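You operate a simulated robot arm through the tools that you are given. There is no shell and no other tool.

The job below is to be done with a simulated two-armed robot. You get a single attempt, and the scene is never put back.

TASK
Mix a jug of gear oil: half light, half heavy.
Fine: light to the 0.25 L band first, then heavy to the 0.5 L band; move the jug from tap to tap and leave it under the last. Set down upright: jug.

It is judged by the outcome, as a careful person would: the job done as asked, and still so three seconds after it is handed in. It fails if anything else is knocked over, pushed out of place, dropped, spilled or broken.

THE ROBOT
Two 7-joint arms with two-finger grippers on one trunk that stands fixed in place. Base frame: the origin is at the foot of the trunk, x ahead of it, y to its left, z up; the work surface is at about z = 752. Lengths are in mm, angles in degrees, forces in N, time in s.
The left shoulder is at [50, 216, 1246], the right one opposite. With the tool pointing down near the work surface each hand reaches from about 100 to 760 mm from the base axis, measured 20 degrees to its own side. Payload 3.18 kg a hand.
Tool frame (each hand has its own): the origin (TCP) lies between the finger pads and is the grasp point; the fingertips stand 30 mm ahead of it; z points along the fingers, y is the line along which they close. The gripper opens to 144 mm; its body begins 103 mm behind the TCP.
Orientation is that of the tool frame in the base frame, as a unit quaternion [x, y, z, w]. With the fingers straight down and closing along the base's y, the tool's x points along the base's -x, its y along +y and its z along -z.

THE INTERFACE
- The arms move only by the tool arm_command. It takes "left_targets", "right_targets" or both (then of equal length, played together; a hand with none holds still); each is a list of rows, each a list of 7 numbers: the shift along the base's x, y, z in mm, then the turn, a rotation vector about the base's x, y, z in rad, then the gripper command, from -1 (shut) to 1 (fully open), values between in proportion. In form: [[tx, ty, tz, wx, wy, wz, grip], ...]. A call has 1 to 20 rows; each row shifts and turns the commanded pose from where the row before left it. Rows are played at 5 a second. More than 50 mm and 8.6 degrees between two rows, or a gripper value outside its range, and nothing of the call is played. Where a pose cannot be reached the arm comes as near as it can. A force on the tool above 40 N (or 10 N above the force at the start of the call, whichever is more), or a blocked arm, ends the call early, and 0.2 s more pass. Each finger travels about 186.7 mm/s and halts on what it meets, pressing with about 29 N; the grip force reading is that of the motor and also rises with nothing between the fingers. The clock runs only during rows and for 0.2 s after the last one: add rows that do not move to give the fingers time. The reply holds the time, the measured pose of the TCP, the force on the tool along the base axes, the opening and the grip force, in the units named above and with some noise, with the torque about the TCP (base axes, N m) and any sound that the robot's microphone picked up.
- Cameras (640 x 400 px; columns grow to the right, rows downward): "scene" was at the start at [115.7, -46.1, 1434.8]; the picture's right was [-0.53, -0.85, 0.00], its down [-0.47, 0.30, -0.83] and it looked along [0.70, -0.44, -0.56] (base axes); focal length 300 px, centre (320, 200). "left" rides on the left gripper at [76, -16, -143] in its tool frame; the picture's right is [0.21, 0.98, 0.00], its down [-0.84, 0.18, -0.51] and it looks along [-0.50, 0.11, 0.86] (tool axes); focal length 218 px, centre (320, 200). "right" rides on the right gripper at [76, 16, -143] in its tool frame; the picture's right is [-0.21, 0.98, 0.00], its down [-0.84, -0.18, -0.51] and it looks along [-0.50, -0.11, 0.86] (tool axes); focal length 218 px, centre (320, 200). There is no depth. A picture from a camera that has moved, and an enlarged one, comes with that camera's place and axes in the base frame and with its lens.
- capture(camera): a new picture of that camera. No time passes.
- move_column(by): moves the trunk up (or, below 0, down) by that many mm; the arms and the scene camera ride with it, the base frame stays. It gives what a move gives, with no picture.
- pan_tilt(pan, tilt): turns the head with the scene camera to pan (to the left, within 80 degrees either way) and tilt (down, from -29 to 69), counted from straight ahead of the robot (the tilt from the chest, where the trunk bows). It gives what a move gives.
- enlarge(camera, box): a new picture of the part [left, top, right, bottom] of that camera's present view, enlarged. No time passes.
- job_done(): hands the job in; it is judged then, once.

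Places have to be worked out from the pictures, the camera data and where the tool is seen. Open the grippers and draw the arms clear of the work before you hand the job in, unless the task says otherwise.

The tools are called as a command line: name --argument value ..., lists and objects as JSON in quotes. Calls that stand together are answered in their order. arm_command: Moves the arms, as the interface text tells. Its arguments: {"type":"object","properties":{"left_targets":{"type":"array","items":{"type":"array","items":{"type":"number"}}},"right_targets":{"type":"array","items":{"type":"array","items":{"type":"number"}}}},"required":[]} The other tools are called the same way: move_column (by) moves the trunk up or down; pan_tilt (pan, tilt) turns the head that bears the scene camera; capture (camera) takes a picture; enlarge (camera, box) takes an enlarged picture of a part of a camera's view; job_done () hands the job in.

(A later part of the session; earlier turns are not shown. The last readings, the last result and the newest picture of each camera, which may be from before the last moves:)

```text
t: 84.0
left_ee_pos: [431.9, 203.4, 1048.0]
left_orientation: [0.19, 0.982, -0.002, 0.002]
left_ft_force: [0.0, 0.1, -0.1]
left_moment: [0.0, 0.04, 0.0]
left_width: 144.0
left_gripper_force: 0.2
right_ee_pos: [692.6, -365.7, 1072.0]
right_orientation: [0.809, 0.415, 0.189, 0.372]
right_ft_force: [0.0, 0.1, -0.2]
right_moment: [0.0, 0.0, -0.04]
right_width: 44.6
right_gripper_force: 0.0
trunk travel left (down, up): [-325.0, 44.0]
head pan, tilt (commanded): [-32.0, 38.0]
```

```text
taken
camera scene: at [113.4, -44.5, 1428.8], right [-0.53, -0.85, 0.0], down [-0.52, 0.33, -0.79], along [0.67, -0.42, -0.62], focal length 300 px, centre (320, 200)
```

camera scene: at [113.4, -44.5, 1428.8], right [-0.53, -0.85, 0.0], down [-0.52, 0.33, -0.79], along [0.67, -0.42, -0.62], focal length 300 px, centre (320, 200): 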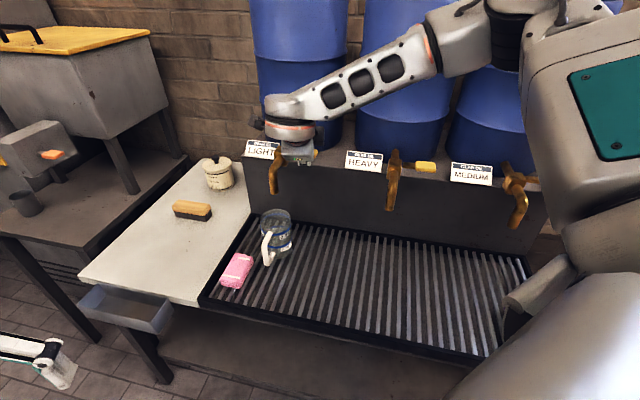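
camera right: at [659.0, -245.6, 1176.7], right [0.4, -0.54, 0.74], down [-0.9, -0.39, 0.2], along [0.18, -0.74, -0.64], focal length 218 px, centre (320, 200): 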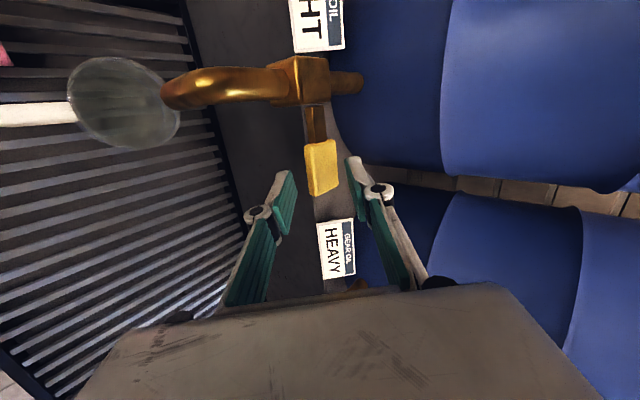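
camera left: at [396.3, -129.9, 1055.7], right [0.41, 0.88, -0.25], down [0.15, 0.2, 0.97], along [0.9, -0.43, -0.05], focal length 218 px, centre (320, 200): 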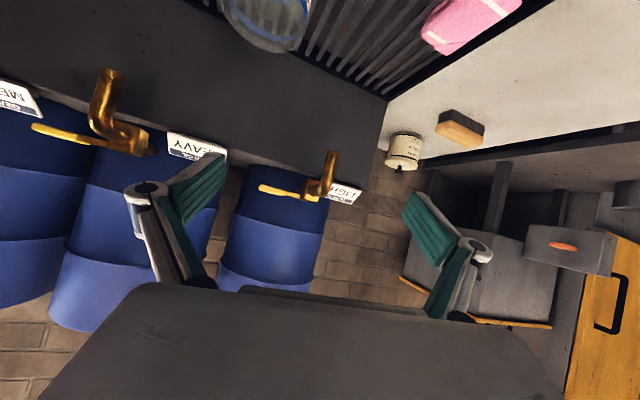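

The paddle sits centred between the fingers, and both cameras see the jug. I take a baseline close-up of the empty jug before touching the lever.

enlarge --camera "scene" --box '[245, 195, 315, 275]'

enlarge --camera "right" --box '[40, 30, 400, 230]'

```text
5.00 times, centred on (280, 235) of scene
camera zoom: at [113.4, -44.5, 1428.8], right [-0.53, -0.85, 0.0], down [-0.52, 0.33, -0.79], along [0.67, -0.42, -0.62], focal length 1499 px, centre (520, 25)
```

zoom: 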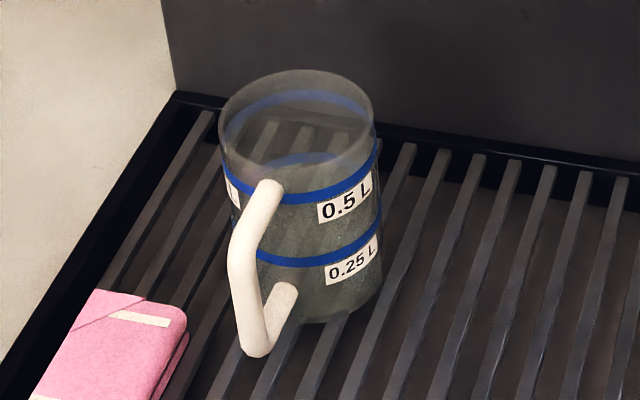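

```text
1.78 times, centred on (220, 130) of right
camera zoom: at [659.0, -245.6, 1176.7], right [0.4, -0.54, 0.74], down [-0.9, -0.39, 0.2], along [0.18, -0.74, -0.64], focal length 388 px, centre (498, 324)
```

zoom: 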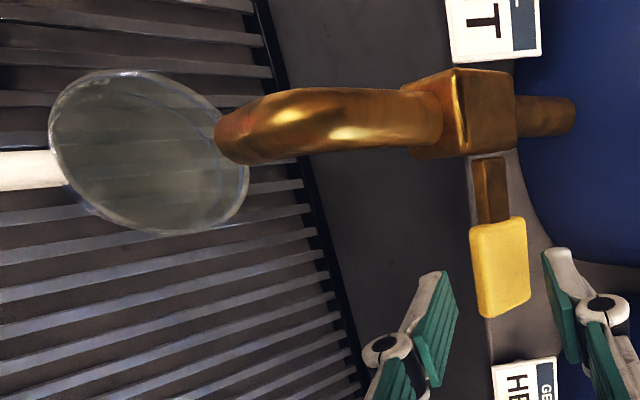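

The fork is well placed relative to the paddle. I advance ~36 mm so the paddle sits between the finger pads.

arm_command --right_targets '[[11, -8.4, -12, 0, 0, 0, -0.38], [11, -8.4, -12, 0, 0, 0, -0.38], [0, 0, 0, 0, 0, 0, -0.38]]'

capture --camera "right"

enlarge --camera "right" --box '[200, 20, 440, 240]'

```text
t: 84.8
left_ee_pos: [432.4, 203.8, 1048.2]
left_orientation: [0.19, 0.982, -0.001, 0.002]
left_ft_force: [-0.4, 0.3, -0.4]
left_moment: [0.0, 0.0, -0.02]
left_width: 144.2
left_gripper_force: 0.1
right_ee_pos: [716.1, -382.7, 1048.8]
right_orientation: [0.81, 0.415, 0.188, 0.37]
right_ft_force: [0.6, -0.4, 0.0]
right_moment: [-0.01, 0.02, 0.02]
right_width: 44.7
right_gripper_force: 0.0
trunk travel left (down, up): [-325.0, 44.0]
head pan, tilt (commanded): [-32.0, 38.0]
```

```text
taken
camera right: at [682.5, -263.8, 1153.2], right [0.4, -0.54, 0.74], down [-0.9, -0.39, 0.2], along [0.18, -0.74, -0.64], focal length 218 px, centre (320, 200)
```

right: 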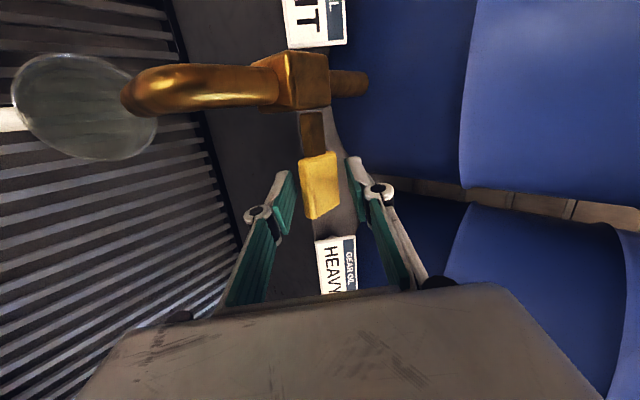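

```text
1.82 times, centred on (320, 130) of right
camera zoom: at [682.5, -263.8, 1153.2], right [0.4, -0.54, 0.74], down [-0.9, -0.39, 0.2], along [0.18, -0.74, -0.64], focal length 397 px, centre (320, 327)
```

zoom: 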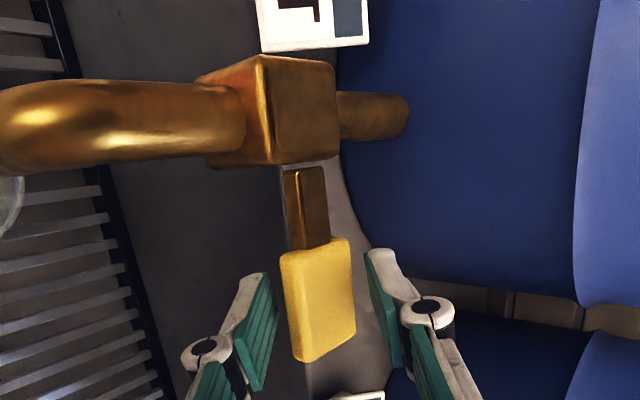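

The paddle is enclosed by the fork without contact. I now press down gently by 15 mm and watch the force, the sound and the lever.

arm_command --right_targets '[[0, 0, -5, 0, 0, 0, -0.38], [0, 0, -5, 0, 0, 0, -0.38], [0, 0, -5, 0, 0, 0, -0.38]]'

enlarge --camera "right" --box '[200, 20, 440, 240]'

enlarge --camera "scene" --box '[235, 125, 335, 275]'

```text
t: 85.6
left_ee_pos: [433.4, 202.9, 1048.7]
left_orientation: [0.189, 0.982, -0.001, 0.001]
left_ft_force: [-0.4, 0.6, 0.1]
left_moment: [0.02, -0.01, 0.0]
left_width: 144.0
left_gripper_force: 0.0
right_ee_pos: [716.6, -384.7, 1033.7]
right_orientation: [0.809, 0.413, 0.19, 0.373]
right_ft_force: [4.3, -5.4, 7.7]
right_moment: [0.02, -0.24, -0.04]
right_width: 50.5
right_gripper_force: 4.7
trunk travel left (down, up): [-325.0, 44.0]
head pan, tilt (commanded): [-32.0, 38.0]
```

```text
1.82 times, centred on (320, 130) of right
camera zoom: at [682.6, -264.1, 1138.1], right [0.39, -0.54, 0.74], down [-0.9, -0.39, 0.19], along [0.18, -0.74, -0.64], focal length 397 px, centre (320, 327)
```

zoom: 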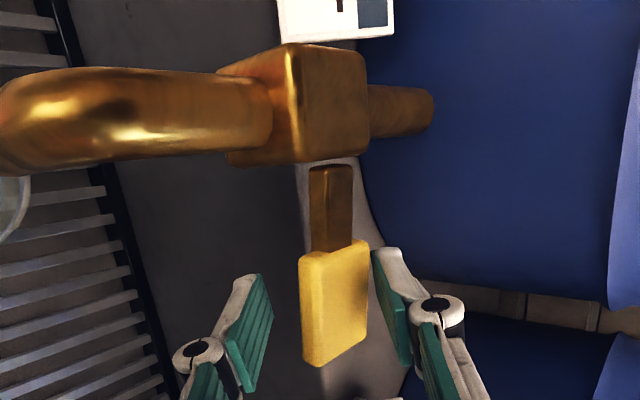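

```text
2.67 times, centred on (285, 200) of scene
camera zoom: at [113.5, -45.4, 1428.7], right [-0.53, -0.85, 0.0], down [-0.52, 0.33, -0.79], along [0.67, -0.42, -0.62], focal length 799 px, centre (413, 200)
```

zoom: 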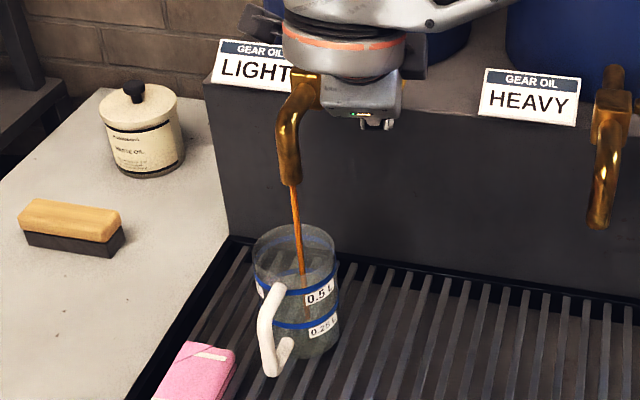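

Oil flows — pressing down opens the tap, with about 10 N resistance, and the stream falls into the jug. I hold for a moment and check the level to gauge the flow rate.

arm_command --right_targets '[[0, 0, 0, 0, 0, 0, -0.38], [0, 0, 0, 0, 0, 0, -0.38], [0, 0, 0, 0, 0, 0, -0.38]]'

enlarge --camera "scene" --box '[245, 195, 315, 275]'

enlarge --camera "right" --box '[200, 20, 440, 240]'

```text
t: 86.4
left_ee_pos: [433.4, 202.1, 1047.8]
left_orientation: [0.19, 0.982, -0.001, 0.002]
left_ft_force: [1.4, 0.1, 0.3]
left_moment: [0.01, -0.01, 0.0]
left_width: 143.9
left_gripper_force: 0.1
right_ee_pos: [715.2, -384.9, 1033.2]
right_orientation: [0.809, 0.414, 0.19, 0.371]
right_ft_force: [5.5, -6.9, 8.8]
right_moment: [0.05, -0.33, -0.03]
right_width: 52.4
right_gripper_force: 6.0
trunk travel left (down, up): [-325.0, 44.0]
head pan, tilt (commanded): [-32.0, 38.0]
```

```text
5.00 times, centred on (280, 235) of scene
camera zoom: at [113.5, -45.5, 1428.7], right [-0.53, -0.85, 0.0], down [-0.52, 0.33, -0.79], along [0.67, -0.42, -0.62], focal length 1499 px, centre (520, 25)
```

zoom: 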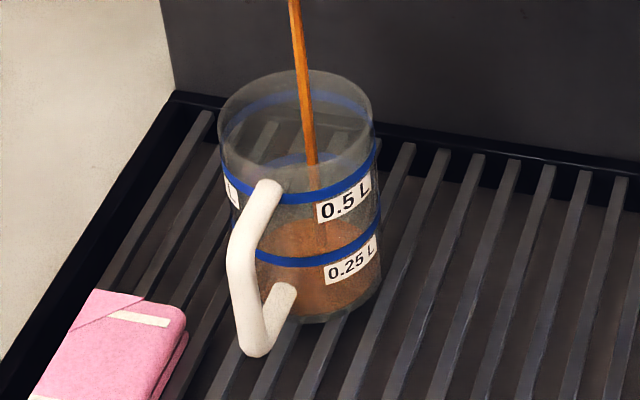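

```text
1.82 times, centred on (320, 130) of right
camera zoom: at [682.2, -263.8, 1137.3], right [0.4, -0.54, 0.74], down [-0.9, -0.39, 0.2], along [0.18, -0.74, -0.64], focal length 397 px, centre (320, 327)
```

zoom: 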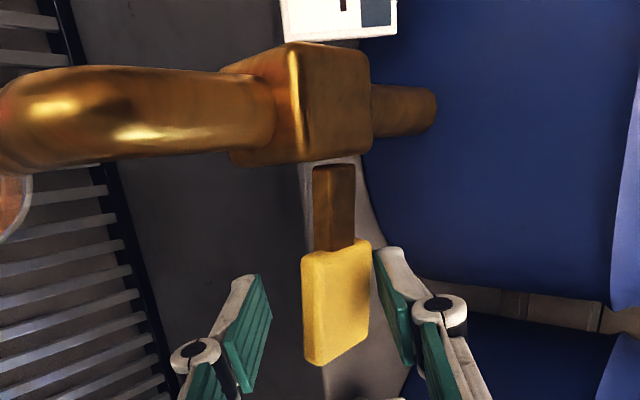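

The jug is filling quickly. Before any more time passes, I zoom in hard on the level.

enlarge --camera "scene" --box '[262, 205, 300, 265]'

enlarge --camera "right" --box '[0, 40, 160, 180]'

capture --camera "left"

```text
6.67 times, centred on (281, 235) of scene
camera zoom: at [113.5, -45.5, 1428.7], right [-0.53, -0.85, 0.0], down [-0.52, 0.33, -0.79], along [0.67, -0.42, -0.62], focal length 1998 px, centre (580, -33)
```

zoom: 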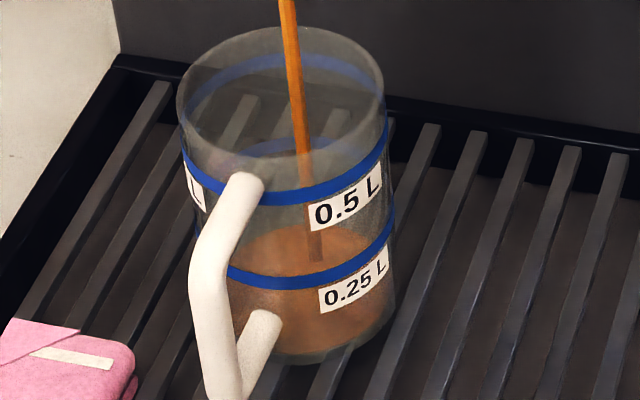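

```text
2.86 times, centred on (80, 110) of right
camera zoom: at [682.2, -263.8, 1137.3], right [0.4, -0.54, 0.74], down [-0.9, -0.39, 0.2], along [0.18, -0.74, -0.64], focal length 624 px, centre (1006, 457)
```

zoom: 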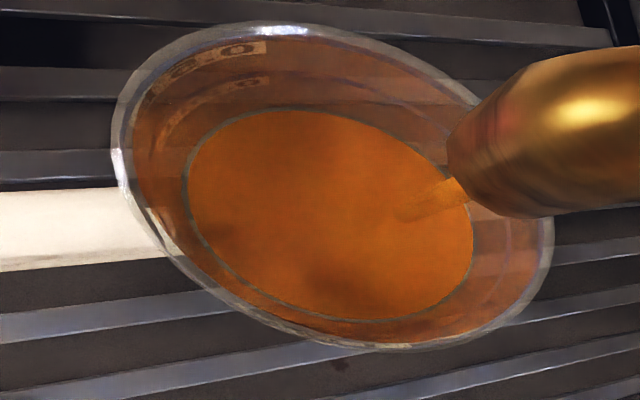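

```text
taken
camera left: at [356.0, 216.0, 1190.1], right [0.17, 0.99, 0.0], down [0.85, -0.15, 0.51], along [0.5, -0.09, -0.86], focal length 218 px, centre (320, 200)
```

left: 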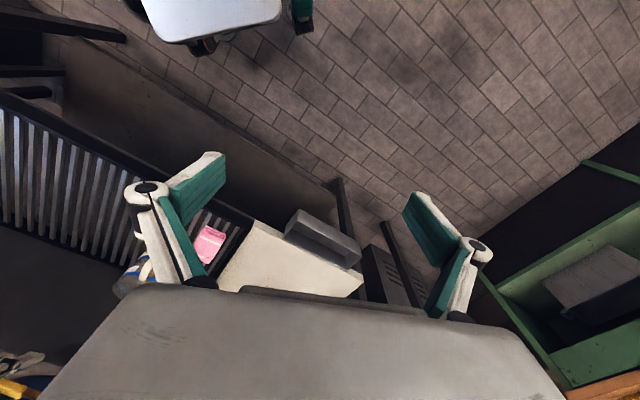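

From the ellipse geometry the oil surface is only ~10 mm deep (≈0.05 L after ~1 s), so the flow is roughly 0.045 L/s. I hold the lever open about 2 s more and re-check.

arm_command --right_targets '[[0, 0, 0, 0, 0, 0, -0.38], [0, 0, 0, 0, 0, 0, -0.38], [0, 0, 0, 0, 0, 0, -0.38], [0, 0, 0, 0, 0, 0, -0.38], [0, 0, 0, 0, 0, 0, -0.38], [0, 0, 0, 0, 0, 0, -0.38], [0, 0, 0, 0, 0, 0, -0.38]]'

enlarge --camera "scene" --box '[262, 205, 300, 265]'

enlarge --camera "right" --box '[0, 40, 160, 180]'

```text
t: 88.0
left_ee_pos: [433.5, 202.4, 1048.1]
left_orientation: [0.19, 0.982, -0.001, 0.001]
left_ft_force: [-0.5, 0.0, 0.1]
left_moment: [0.0, -0.03, -0.02]
left_width: 144.0
left_gripper_force: 0.2
right_ee_pos: [715.3, -383.7, 1032.5]
right_orientation: [0.809, 0.415, 0.189, 0.371]
right_ft_force: [6.8, -8.0, 8.9]
right_moment: [0.07, -0.33, -0.07]
right_width: 52.3
right_gripper_force: 6.4
trunk travel left (down, up): [-325.0, 44.0]
head pan, tilt (commanded): [-32.0, 38.0]
```

```text
6.67 times, centred on (281, 235) of scene
camera zoom: at [113.6, -45.6, 1428.7], right [-0.53, -0.85, 0.0], down [-0.52, 0.33, -0.79], along [0.67, -0.42, -0.62], focal length 1998 px, centre (580, -33)
```

zoom: 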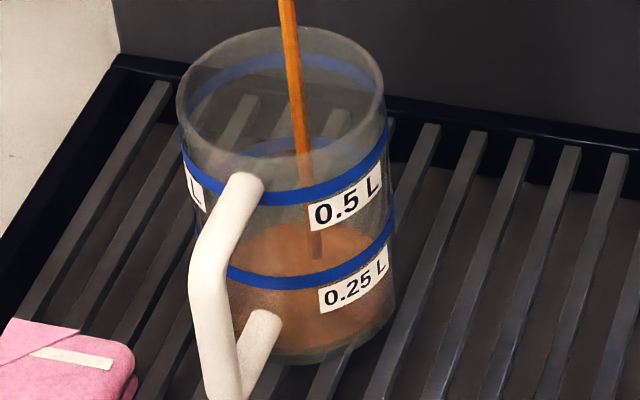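

```text
2.86 times, centred on (80, 110) of right
camera zoom: at [682.1, -263.8, 1137.0], right [0.4, -0.54, 0.74], down [-0.9, -0.39, 0.2], along [0.18, -0.74, -0.64], focal length 624 px, centre (1006, 457)
```

zoom: 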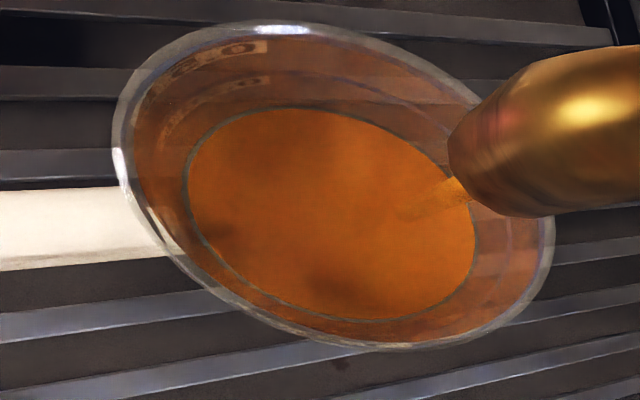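

Only ~2 mm of rise in 1.6 s, so this slight opening flows slowly (~5 mL/s). I press about 8 mm further to open more and measure again.

arm_command --right_targets '[[0, 0, -4, 0, 0, 0, -0.38], [0, 0, -4, 0, 0, 0, -0.38], [0, 0, 0, 0, 0, 0, -0.38], [0, 0, 0, 0, 0, 0, -0.38]]'

enlarge --camera "scene" --box '[262, 205, 300, 265]'

enlarge --camera "right" --box '[200, 20, 440, 240]'

```text
t: 89.0
left_ee_pos: [432.2, 202.3, 1047.2]
left_orientation: [0.19, 0.982, 0.0, 0.002]
left_ft_force: [-0.5, 0.8, -0.7]
left_moment: [0.03, -0.01, 0.04]
left_width: 144.1
left_gripper_force: 0.0
right_ee_pos: [716.8, -384.0, 1023.5]
right_orientation: [0.809, 0.413, 0.19, 0.372]
right_ft_force: [3.4, -7.7, 10.4]
right_moment: [0.02, -0.4, -0.07]
right_width: 52.0
right_gripper_force: 6.3
trunk travel left (down, up): [-325.0, 44.0]
head pan, tilt (commanded): [-32.0, 38.0]
```

```text
6.67 times, centred on (281, 235) of scene
camera zoom: at [113.0, -45.5, 1428.7], right [-0.53, -0.85, 0.0], down [-0.52, 0.33, -0.79], along [0.67, -0.42, -0.62], focal length 1998 px, centre (580, -33)
```

zoom: 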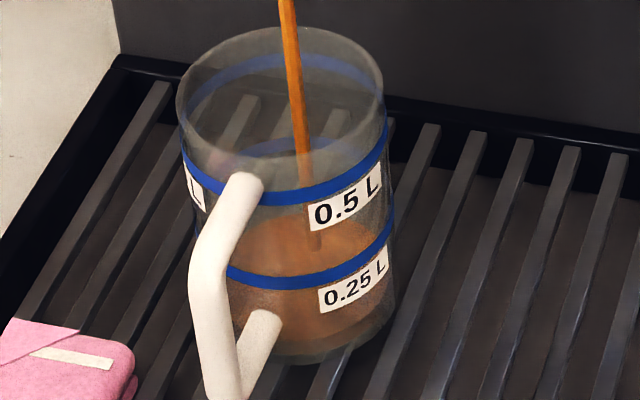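

```text
1.82 times, centred on (320, 130) of right
camera zoom: at [682.4, -264.2, 1128.9], right [0.4, -0.54, 0.74], down [-0.9, -0.39, 0.2], along [0.18, -0.74, -0.64], focal length 397 px, centre (320, 327)
```

zoom: 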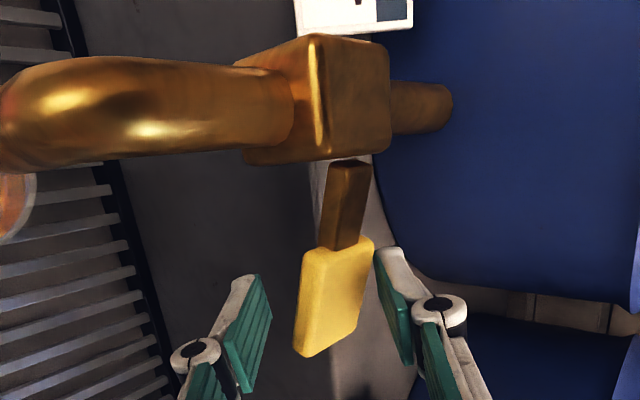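

The rate is now ~25 mL/s, with the level ~36 mm under the 0.25 band line. I hold about 2.2 s and check again.

arm_command --right_targets '[[0, 0, 0, 0, 0, 0, -0.38], [0, 0, 0, 0, 0, 0, -0.38], [0, 0, 0, 0, 0, 0, -0.38], [0, 0, 0, 0, 0, 0, -0.38], [0, 0, 0, 0, 0, 0, -0.38], [0, 0, 0, 0, 0, 0, -0.38], [0, 0, 0, 0, 0, 0, -0.38], [0, 0, 0, 0, 0, 0, -0.38], [0, 0, 0, 0, 0, 0, -0.38], [0, 0, 0, 0, 0, 0, -0.38]]'

enlarge --camera "scene" --box '[262, 205, 300, 265]'

enlarge --camera "right" --box '[0, 40, 160, 180]'

```text
t: 91.2
left_ee_pos: [433.1, 202.8, 1048.3]
left_orientation: [0.19, 0.982, 0.0, 0.003]
left_ft_force: [-0.3, -0.6, 0.3]
left_moment: [0.01, 0.01, 0.0]
left_width: 144.2
left_gripper_force: 0.1
right_ee_pos: [715.7, -384.0, 1025.0]
right_orientation: [0.809, 0.414, 0.19, 0.371]
right_ft_force: [3.5, -6.9, 9.0]
right_moment: [0.06, -0.32, -0.14]
right_width: 51.6
right_gripper_force: 6.0
trunk travel left (down, up): [-325.0, 44.0]
head pan, tilt (commanded): [-32.0, 38.0]
```

```text
6.67 times, centred on (281, 235) of scene
camera zoom: at [113.2, -45.6, 1428.7], right [-0.53, -0.85, 0.0], down [-0.52, 0.33, -0.79], along [0.67, -0.42, -0.62], focal length 1998 px, centre (580, -33)
```

zoom: 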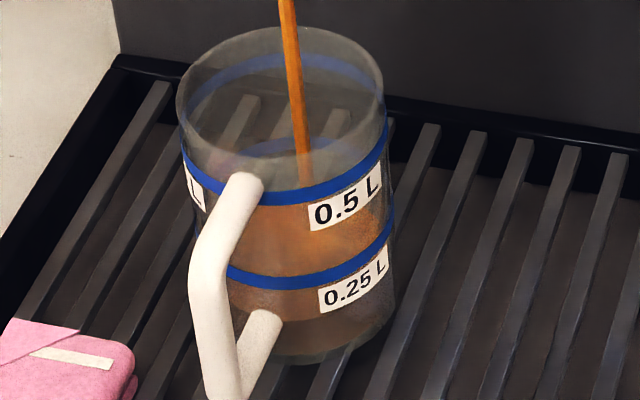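

```text
2.86 times, centred on (80, 110) of right
camera zoom: at [682.6, -264.3, 1128.7], right [0.4, -0.54, 0.74], down [-0.9, -0.39, 0.2], along [0.18, -0.74, -0.64], focal length 624 px, centre (1006, 457)
```

zoom: 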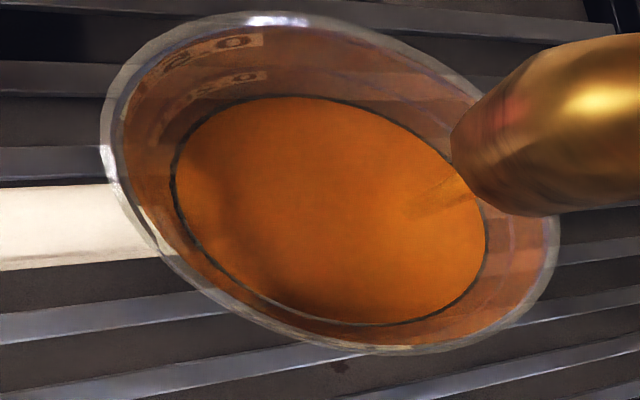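

The level is now about 25 mm under the 0.25 line (≈0.13 L), rising ~5 mm/s. I hold another ~2.6 s.

arm_command --right_targets '[[0, 0, 0, 0, 0, 0, -0.38], [0, 0, 0, 0, 0, 0, -0.38], [0, 0, 0, 0, 0, 0, -0.38], [0, 0, 0, 0, 0, 0, -0.38], [0, 0, 0, 0, 0, 0, -0.38], [0, 0, 0, 0, 0, 0, -0.38], [0, 0, 0, 0, 0, 0, -0.38], [0, 0, 0, 0, 0, 0, -0.38], [0, 0, 0, 0, 0, 0, -0.38], [0, 0, 0, 0, 0, 0, -0.38], [0, 0, 0, 0, 0, 0, -0.38], [0, 0, 0, 0, 0, 0, -0.38]]'

enlarge --camera "scene" --box '[262, 205, 300, 265]'

enlarge --camera "right" --box '[0, 40, 160, 180]'

```text
t: 93.8
left_ee_pos: [433.8, 202.4, 1047.7]
left_orientation: [0.19, 0.982, 0.001, 0.002]
left_ft_force: [0.3, 0.3, -0.5]
left_moment: [-0.01, 0.03, 0.01]
left_width: 144.1
left_gripper_force: 0.1
right_ee_pos: [716.0, -384.1, 1024.7]
right_orientation: [0.809, 0.415, 0.189, 0.371]
right_ft_force: [4.0, -8.3, 7.7]
right_moment: [0.04, -0.28, -0.15]
right_width: 51.7
right_gripper_force: 5.7
trunk travel left (down, up): [-325.0, 44.0]
head pan, tilt (commanded): [-32.0, 38.0]
```

```text
6.67 times, centred on (281, 235) of scene
camera zoom: at [113.3, -45.6, 1428.7], right [-0.53, -0.85, 0.0], down [-0.52, 0.33, -0.79], along [0.67, -0.42, -0.62], focal length 1998 px, centre (580, -33)
```

zoom: 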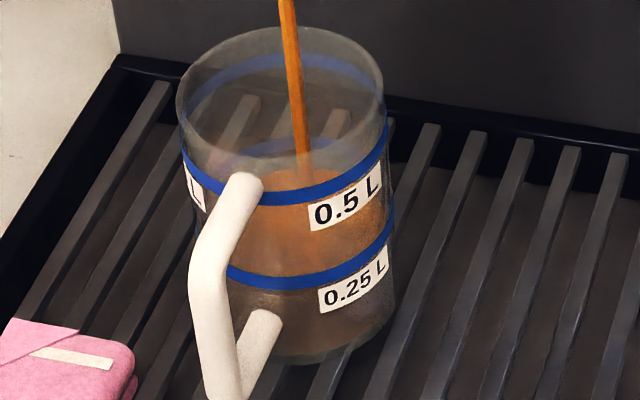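

```text
2.86 times, centred on (80, 110) of right
camera zoom: at [682.7, -264.3, 1128.7], right [0.4, -0.54, 0.74], down [-0.9, -0.39, 0.2], along [0.18, -0.74, -0.64], focal length 624 px, centre (1006, 457)
```

zoom: 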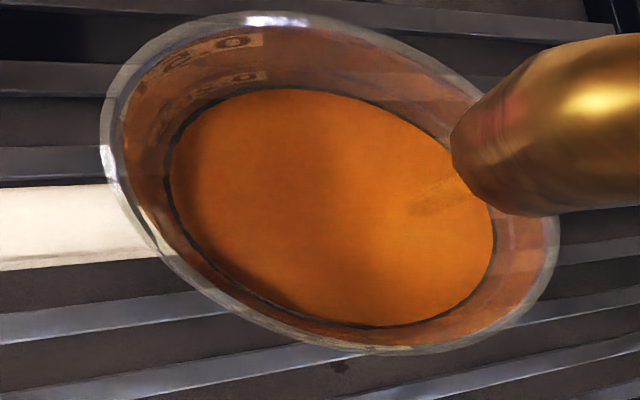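

Back edge and ratio both say the level is ~10 mm (≈50 mL) short of the 0.25 band. I hold ~1.2 s more, then re-check before easing off.

arm_command --right_targets '[[0, 0, 0, 0, 0, 0, -0.38], [0, 0, 0, 0, 0, 0, -0.38], [0, 0, 0, 0, 0, 0, -0.38], [0, 0, 0, 0, 0, 0, -0.38], [0, 0, 0, 0, 0, 0, -0.38]]'

enlarge --camera "scene" --box '[262, 205, 300, 265]'

enlarge --camera "right" --box '[0, 40, 160, 180]'

```text
t: 95.0
left_ee_pos: [433.1, 201.7, 1047.6]
left_orientation: [0.19, 0.982, 0.0, 0.002]
left_ft_force: [0.0, -0.5, -0.2]
left_moment: [0.0, 0.0, -0.01]
left_width: 144.1
left_gripper_force: 0.0
right_ee_pos: [716.0, -384.3, 1024.0]
right_orientation: [0.81, 0.414, 0.189, 0.371]
right_ft_force: [3.9, -8.1, 7.9]
right_moment: [0.0, -0.24, -0.17]
right_width: 51.7
right_gripper_force: 5.4
trunk travel left (down, up): [-325.0, 44.0]
head pan, tilt (commanded): [-32.0, 38.0]
```

```text
6.67 times, centred on (281, 235) of scene
camera zoom: at [113.3, -45.6, 1428.7], right [-0.53, -0.85, 0.0], down [-0.52, 0.33, -0.79], along [0.67, -0.42, -0.62], focal length 1998 px, centre (580, -33)
```

zoom: 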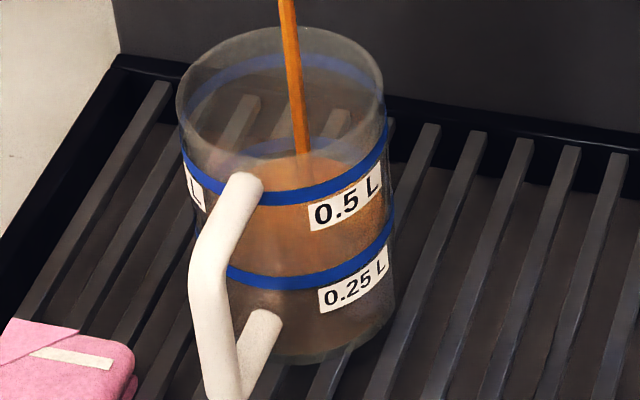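

```text
2.86 times, centred on (80, 110) of right
camera zoom: at [682.7, -264.3, 1128.6], right [0.4, -0.54, 0.74], down [-0.9, -0.39, 0.2], along [0.18, -0.74, -0.64], focal length 624 px, centre (1006, 457)
```

zoom: 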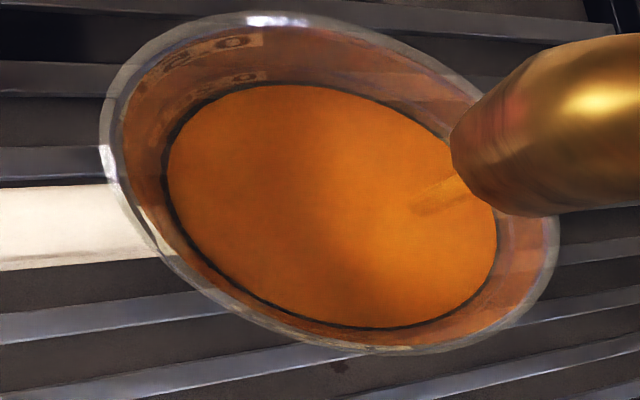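

The level is now ~2–3 mm below the 0.25 band line, so I close the tap: raise the hand 24 mm back to the rest height.

arm_command --right_targets '[[0, 0, 12, 0, 0, 0, -0.38], [0, 0, 12, 0, 0, 0, -0.38]]'

enlarge --camera "scene" --box '[262, 205, 300, 265]'

enlarge --camera "right" --box '[200, 20, 440, 240]'

enlarge --camera "right" --box '[0, 40, 160, 180]'

```text
t: 95.6
left_ee_pos: [433.6, 201.3, 1047.0]
left_orientation: [0.19, 0.982, -0.002, 0.001]
left_ft_force: [-0.7, -0.6, 0.7]
left_moment: [0.04, 0.01, -0.02]
left_width: 143.9
left_gripper_force: 0.0
right_ee_pos: [716.0, -383.0, 1047.1]
right_orientation: [0.809, 0.416, 0.188, 0.371]
right_ft_force: [-0.3, 0.4, 0.5]
right_moment: [0.02, 0.0, 0.02]
right_width: 44.4
right_gripper_force: 0.2
trunk travel left (down, up): [-325.0, 44.0]
head pan, tilt (commanded): [-32.0, 38.0]
```

```text
6.67 times, centred on (281, 235) of scene
camera zoom: at [113.5, -44.9, 1428.6], right [-0.53, -0.85, 0.0], down [-0.52, 0.33, -0.79], along [0.67, -0.42, -0.62], focal length 1998 px, centre (580, -33)
```

zoom: 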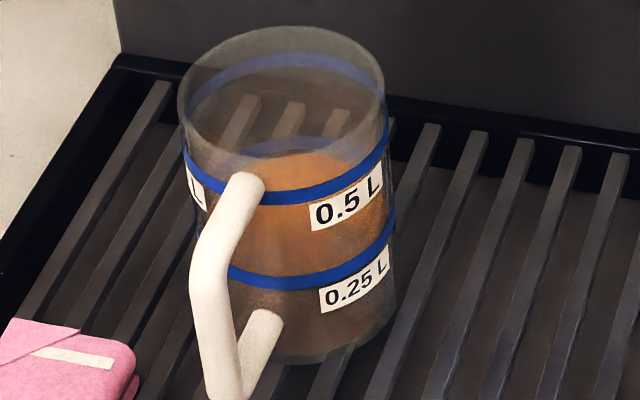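

```text
1.82 times, centred on (320, 130) of right
camera zoom: at [682.1, -264.2, 1151.4], right [0.4, -0.54, 0.74], down [-0.9, -0.39, 0.2], along [0.18, -0.74, -0.64], focal length 397 px, centre (320, 327)
```

zoom: 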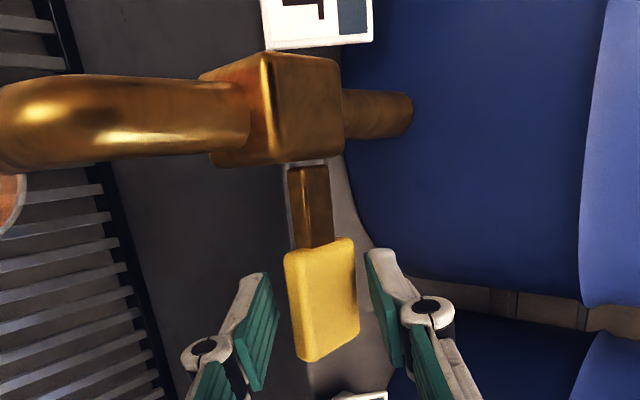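

```text
2.86 times, centred on (80, 110) of right
camera zoom: at [682.1, -264.2, 1151.4], right [0.4, -0.54, 0.74], down [-0.9, -0.39, 0.2], along [0.18, -0.74, -0.64], focal length 624 px, centre (1006, 457)
```

zoom: 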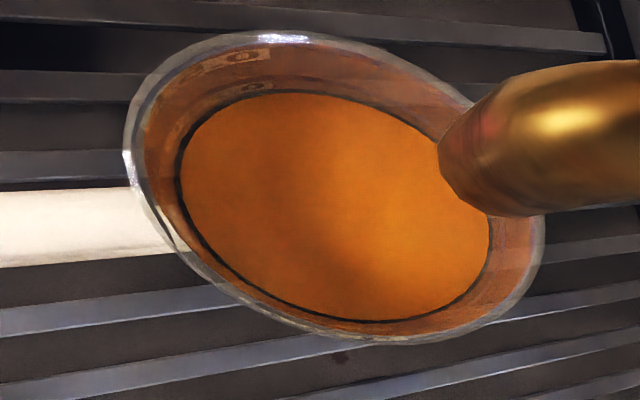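

The lever is self-closing and the stream has stopped. I zoom further to compare the surface with the 0.25 band.

enlarge --camera "scene" --box '[272, 225, 300, 255]'

enlarge --camera "right" --box '[20, 40, 140, 140]'

```text
13.33 times, centred on (286, 240) of scene
camera zoom: at [113.5, -44.9, 1428.6], right [-0.53, -0.85, 0.0], down [-0.52, 0.33, -0.79], along [0.67, -0.42, -0.62], focal length 3996 px, centre (773, -333)
```

zoom: 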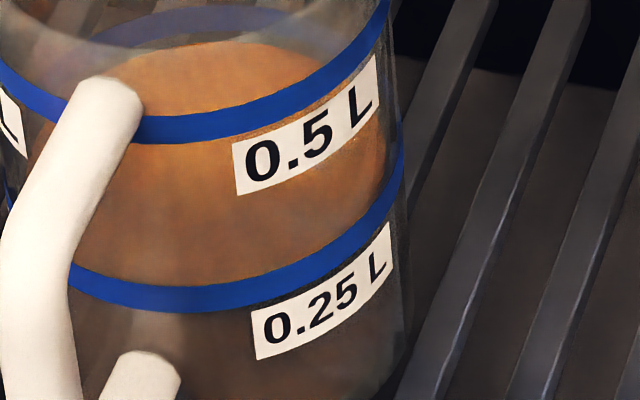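

```text
4.00 times, centred on (80, 90) of right
camera zoom: at [682.1, -264.2, 1151.4], right [0.4, -0.54, 0.74], down [-0.9, -0.39, 0.2], along [0.18, -0.74, -0.64], focal length 873 px, centre (1280, 640)
```

zoom: 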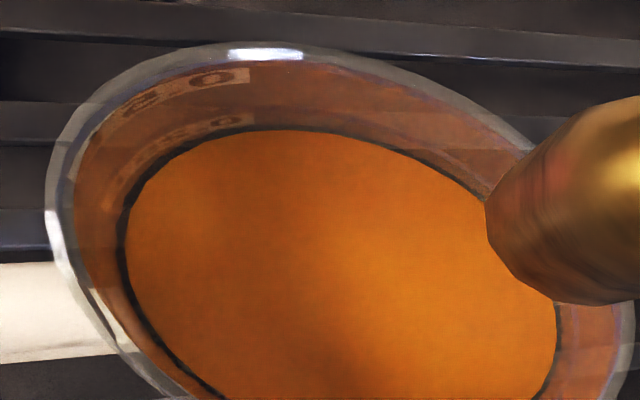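

The surface looks to be right around the lower edge of the 0.25 band; I zoom more on the back wall and front band to judge it better.

enlarge --camera "scene" --box '[270, 218, 300, 236]'

enlarge --camera "scene" --box '[270, 236, 300, 254]'

enlarge --camera "right" --box '[20, 50, 80, 90]'

```text
16.00 times, centred on (285, 227) of scene
camera zoom: at [113.5, -44.9, 1428.6], right [-0.53, -0.85, 0.0], down [-0.52, 0.33, -0.79], along [0.67, -0.42, -0.62], focal length 4796 px, centre (880, -232)
```

zoom: 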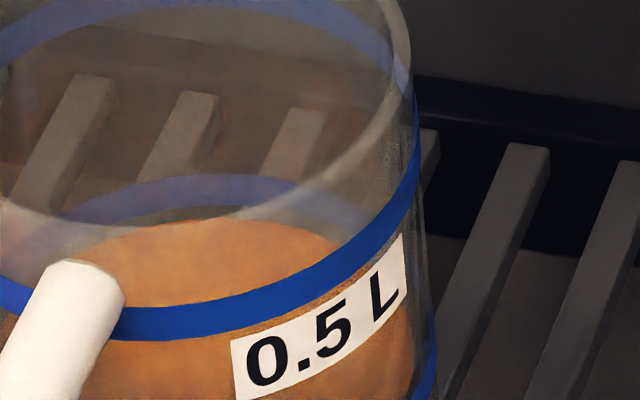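

```text
16.00 times, centred on (285, 245) of scene
camera zoom: at [113.5, -44.9, 1428.6], right [-0.53, -0.85, 0.0], down [-0.52, 0.33, -0.79], along [0.67, -0.42, -0.62], focal length 4796 px, centre (880, -520)
```

zoom: 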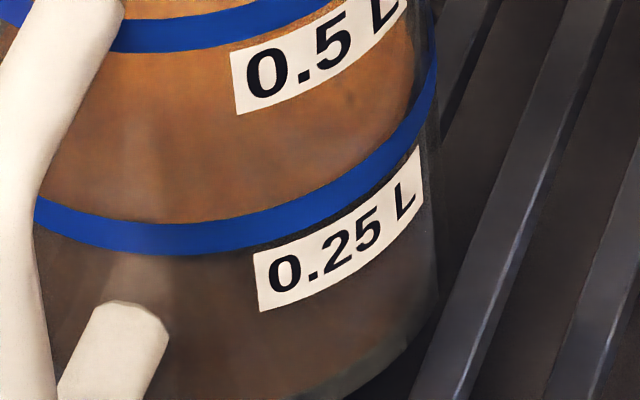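

```text
10.00 times, centred on (50, 70) of right
camera zoom: at [682.1, -264.2, 1151.4], right [0.4, -0.54, 0.74], down [-0.9, -0.39, 0.2], along [0.18, -0.74, -0.64], focal length 2183 px, centre (3020, 1500)
```

zoom: 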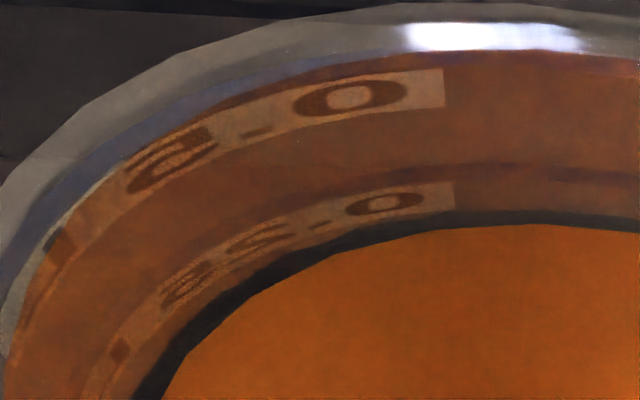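

Working through the geometry, the surface sits ~5–6 mm under the middle of the 0.25 band (≈0.225 L). I give a short second burst: press to the same depth, hold 0.4 s, and release, all in one call.

arm_command --right_targets '[[0, 0, -12, 0, 0, 0, -0.38], [0, 0, -12, 0, 0, 0, -0.38], [0, 0, 0, 0, 0, 0, -0.38], [0, 0, 0, 0, 0, 0, -0.38], [0, 0, 12, 0, 0, 0, -0.38], [0, 0, 12, 0, 0, 0, -0.38], [0, 0, 0, 0, 0, 0, -0.38]]'

enlarge --camera "scene" --box '[270, 218, 300, 236]'

enlarge --camera "scene" --box '[270, 236, 300, 254]'

enlarge --camera "scene" --box '[235, 125, 335, 275]'

```text
t: 97.2
left_ee_pos: [431.7, 202.6, 1048.3]
left_orientation: [0.19, 0.982, -0.001, 0.001]
left_ft_force: [0.6, 0.2, -0.1]
left_moment: [-0.02, 0.01, 0.01]
left_width: 143.9
left_gripper_force: 0.1
right_ee_pos: [717.3, -384.8, 1047.1]
right_orientation: [0.809, 0.415, 0.189, 0.37]
right_ft_force: [0.6, -0.3, 0.6]
right_moment: [0.0, 0.02, -0.02]
right_width: 44.4
right_gripper_force: 0.1
trunk travel left (down, up): [-325.0, 44.0]
head pan, tilt (commanded): [-32.0, 38.0]
```

```text
16.00 times, centred on (285, 227) of scene
camera zoom: at [113.7, -45.2, 1428.6], right [-0.53, -0.85, 0.0], down [-0.52, 0.33, -0.79], along [0.67, -0.42, -0.62], focal length 4796 px, centre (880, -232)
```

zoom: 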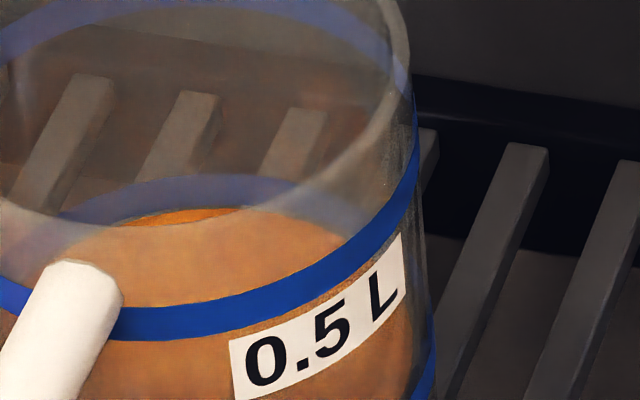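

```text
16.00 times, centred on (285, 245) of scene
camera zoom: at [113.7, -45.2, 1428.6], right [-0.53, -0.85, 0.0], down [-0.52, 0.33, -0.79], along [0.67, -0.42, -0.62], focal length 4796 px, centre (880, -520)
```

zoom: 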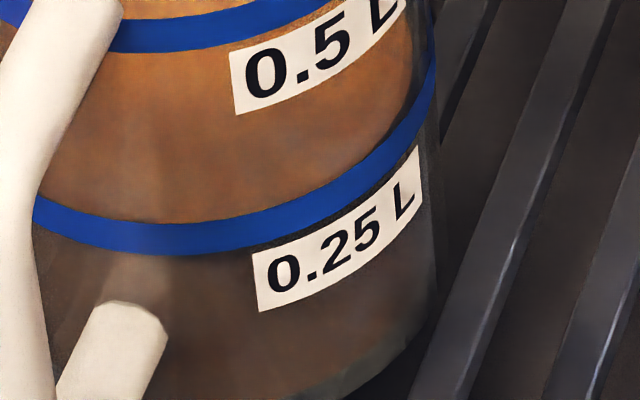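

```text
2.67 times, centred on (285, 200) of scene
camera zoom: at [113.7, -45.2, 1428.6], right [-0.53, -0.85, 0.0], down [-0.52, 0.33, -0.79], along [0.67, -0.42, -0.62], focal length 799 px, centre (413, 200)
```

zoom: 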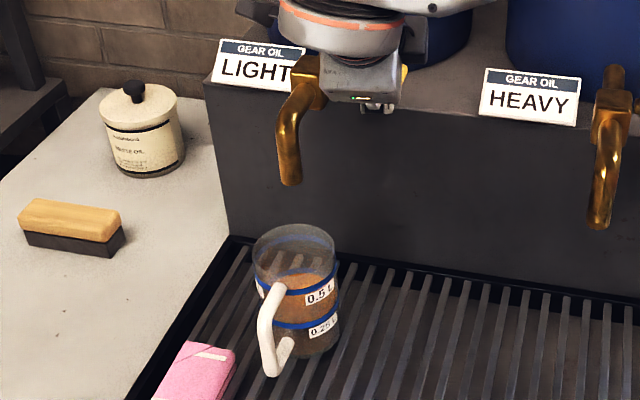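

The stream has stopped and the level now sits within the band, about 2–3 mm below its middle (≈0.237 L). One more slightly shorter burst should bring it to the middle of the band.

arm_command --right_targets '[[0, 0, -12, 0, 0, 0, -0.38], [0, 0, -12, 0, 0, 0, -0.38], [0, 0, 0, 0, 0, 0, -0.38], [0, 0, 12, 0, 0, 0, -0.38], [0, 0, 12, 0, 0, 0, -0.38], [0, 0, 0, 0, 0, 0, -0.38]]'

enlarge --camera "scene" --box '[270, 218, 300, 236]'

enlarge --camera "scene" --box '[270, 236, 300, 254]'

enlarge --camera "right" --box '[0, 40, 160, 180]'

```text
t: 98.6
left_ee_pos: [433.0, 202.9, 1046.4]
left_orientation: [0.19, 0.982, -0.001, 0.002]
left_ft_force: [0.2, 0.1, 0.2]
left_moment: [0.01, -0.01, 0.0]
left_width: 144.2
left_gripper_force: 0.1
right_ee_pos: [714.4, -382.9, 1048.6]
right_orientation: [0.809, 0.415, 0.189, 0.37]
right_ft_force: [0.2, 0.6, -0.3]
right_moment: [0.0, -0.01, 0.03]
right_width: 44.6
right_gripper_force: 0.0
trunk travel left (down, up): [-325.0, 44.0]
head pan, tilt (commanded): [-32.0, 38.0]
```

```text
16.00 times, centred on (285, 227) of scene
camera zoom: at [113.7, -45.2, 1428.6], right [-0.53, -0.85, 0.0], down [-0.52, 0.33, -0.79], along [0.67, -0.42, -0.62], focal length 4796 px, centre (880, -232)
```

zoom: 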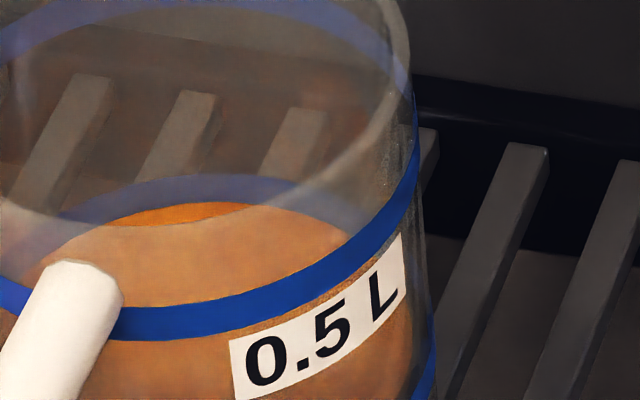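

```text
16.00 times, centred on (285, 245) of scene
camera zoom: at [113.7, -45.2, 1428.6], right [-0.53, -0.85, 0.0], down [-0.52, 0.33, -0.79], along [0.67, -0.42, -0.62], focal length 4796 px, centre (880, -520)
```

zoom: 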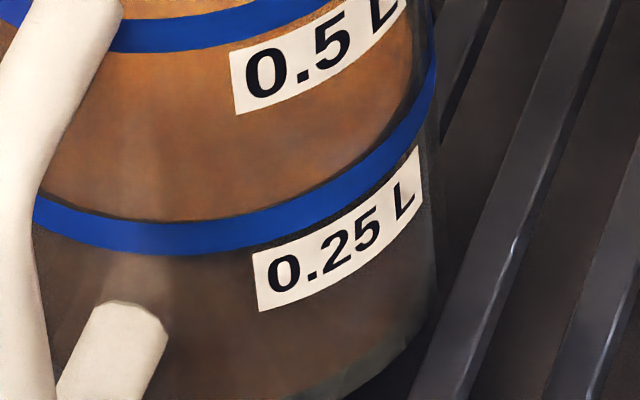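

```text
2.86 times, centred on (80, 110) of right
camera zoom: at [681.7, -263.6, 1152.5], right [0.4, -0.54, 0.74], down [-0.9, -0.39, 0.2], along [0.18, -0.74, -0.64], focal length 624 px, centre (1006, 457)
```

zoom: 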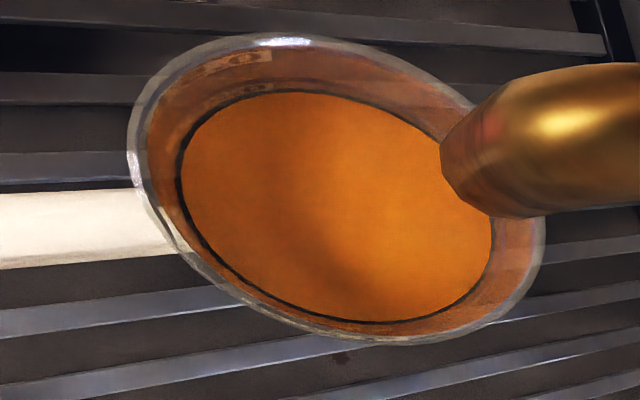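

The surface is now within ~1 mm of the middle of the 0.25 band (≈0.245 L), tap closed. I retreat the fork straight back off the lever and then roll the hand back to its jug-gripping orientation.

arm_command --right_targets '[[-12, 9, 13, 0, 0, 0, -0.38], [-16, 12, 17, 0, 0, 0, -0.38], [-16, 12, 17, 0, 0, 0, -0.38], [-16, 12, 17, 0, 0, 0, -0.38], [-16, 12, 17, 0, 0, 0, -0.38], [-16, 12, 17, 0, 0, 0, -0.38], [0, 0, 0, 0.0804, -0.058, -0.0855, -0.38], [0, 0, 0, 0.0804, -0.058, -0.0855, -0.38], [0, 0, 0, 0.0804, -0.058, -0.0855, -0.38], [0, 0, 0, 0.0804, -0.058, -0.0855, -0.38], [0, 0, 0, 0.0804, -0.058, -0.0855, -0.38], [0, 0, 0, 0.0804, -0.058, -0.0855, -0.38], [0, 0, 0, 0.0804, -0.058, -0.0855, -0.38], [0, 0, 0, 0.0804, -0.058, -0.0855, -0.38], [0, 0, 0, 0.0804, -0.058, -0.0855, -0.38], [0, 0, 0, 0.0804, -0.058, -0.0855, -0.38], [0, 0, 0, 0.0804, -0.058, -0.0855, -0.38], [0, 0, 0, 0.0804, -0.058, -0.0855, -0.38], [0, 0, 0, 0, 0, 0, -0.38]]'

capture --camera "right"

capture --camera "scene"

```text
t: 102.6
left_ee_pos: [432.6, 202.3, 1046.6]
left_orientation: [0.19, 0.982, -0.001, 0.002]
left_ft_force: [0.0, -0.5, -0.4]
left_moment: [0.04, 0.0, 0.01]
left_width: 144.0
left_gripper_force: 0.0
right_ee_pos: [624.1, -314.8, 1145.8]
right_orientation: [0.865, -0.28, 0.396, 0.127]
right_ft_force: [0.3, -0.8, 0.0]
right_moment: [0.07, -0.01, -0.03]
right_width: 44.7
right_gripper_force: 0.0
trunk travel left (down, up): [-325.0, 44.0]
head pan, tilt (commanded): [-32.0, 38.0]
```

```text
taken
camera right: at [567.5, -294.0, 1296.4], right [-0.68, -0.71, -0.16], down [-0.65, 0.69, -0.31], along [0.33, -0.1, -0.94], focal length 218 px, centre (320, 200)
```

right: 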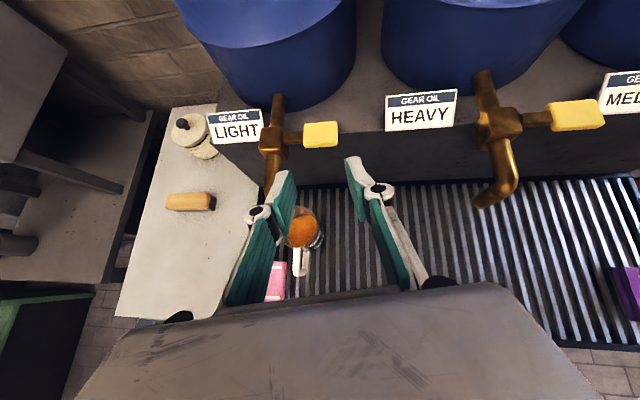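

```text
taken
camera scene: at [113.7, -45.0, 1428.7], right [-0.53, -0.85, 0.0], down [-0.52, 0.33, -0.79], along [0.67, -0.42, -0.62], focal length 300 px, centre (320, 200)
```

scene: 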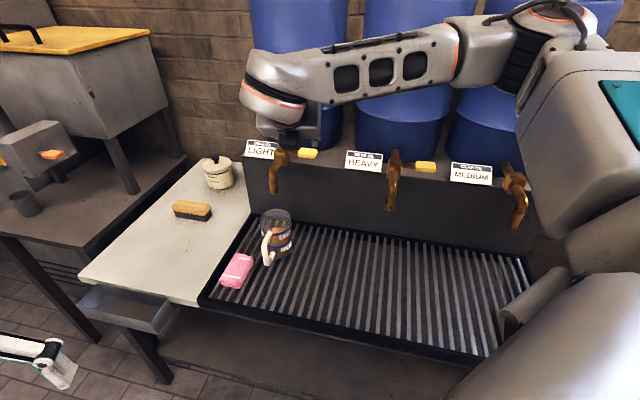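

Orientation restored (level, pitch 49°). I open the gripper and move to the pre-grasp point in front of and above the jug.

arm_command --right_targets '[[-2, 36, -10, 0, 0, 0, 1], [-2, 36, -20, 0, 0, 0, 1], [-2, 36, -25, 0, 0, 0, 1], [0, 0, -38, 0, 0, 0, 1], [0, 0, -38, 0, 0, 0, 1], [0, 0, -38, 0, 0, 0, 1], [0, 0, -38, 0, 0, 0, 1], [0, 0, 0, 0, 0, 0, 1]]'

capture --camera "right"

capture --camera "scene"

```text
t: 104.4
left_ee_pos: [433.0, 203.0, 1047.4]
left_orientation: [0.19, 0.982, -0.001, 0.001]
left_ft_force: [0.2, -0.5, -0.6]
left_moment: [0.03, 0.05, 0.01]
left_width: 143.8
left_gripper_force: 0.0
right_ee_pos: [618.5, -208.5, 935.7]
right_orientation: [0.865, -0.279, 0.396, 0.128]
right_ft_force: [-0.3, -0.1, 1.0]
right_moment: [0.0, 0.01, 0.01]
right_width: 143.6
right_gripper_force: 0.1
trunk travel left (down, up): [-325.0, 44.0]
head pan, tilt (commanded): [-32.0, 38.0]
```

```text
taken
camera right: at [563.3, -187.9, 1086.6], right [-0.68, -0.71, -0.16], down [-0.65, 0.69, -0.31], along [0.33, -0.11, -0.94], focal length 218 px, centre (320, 200)
```

right: 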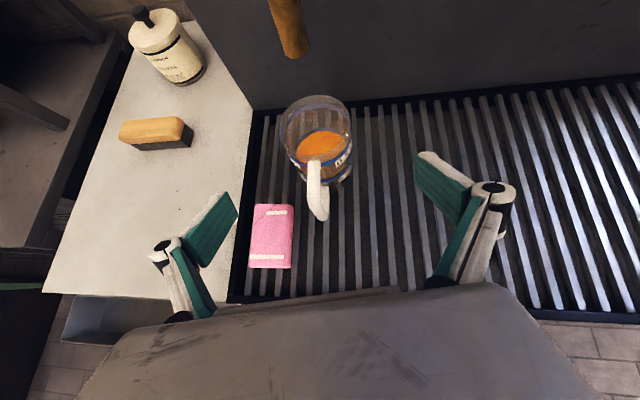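

```text
taken
camera scene: at [113.2, -45.3, 1428.8], right [-0.53, -0.85, 0.0], down [-0.52, 0.33, -0.79], along [0.67, -0.42, -0.62], focal length 300 px, centre (320, 200)
```

scene: 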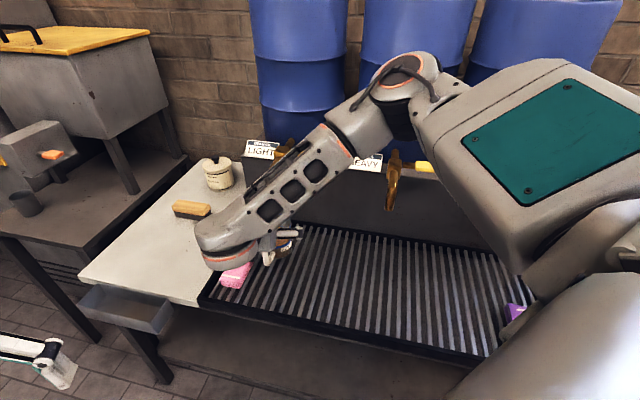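

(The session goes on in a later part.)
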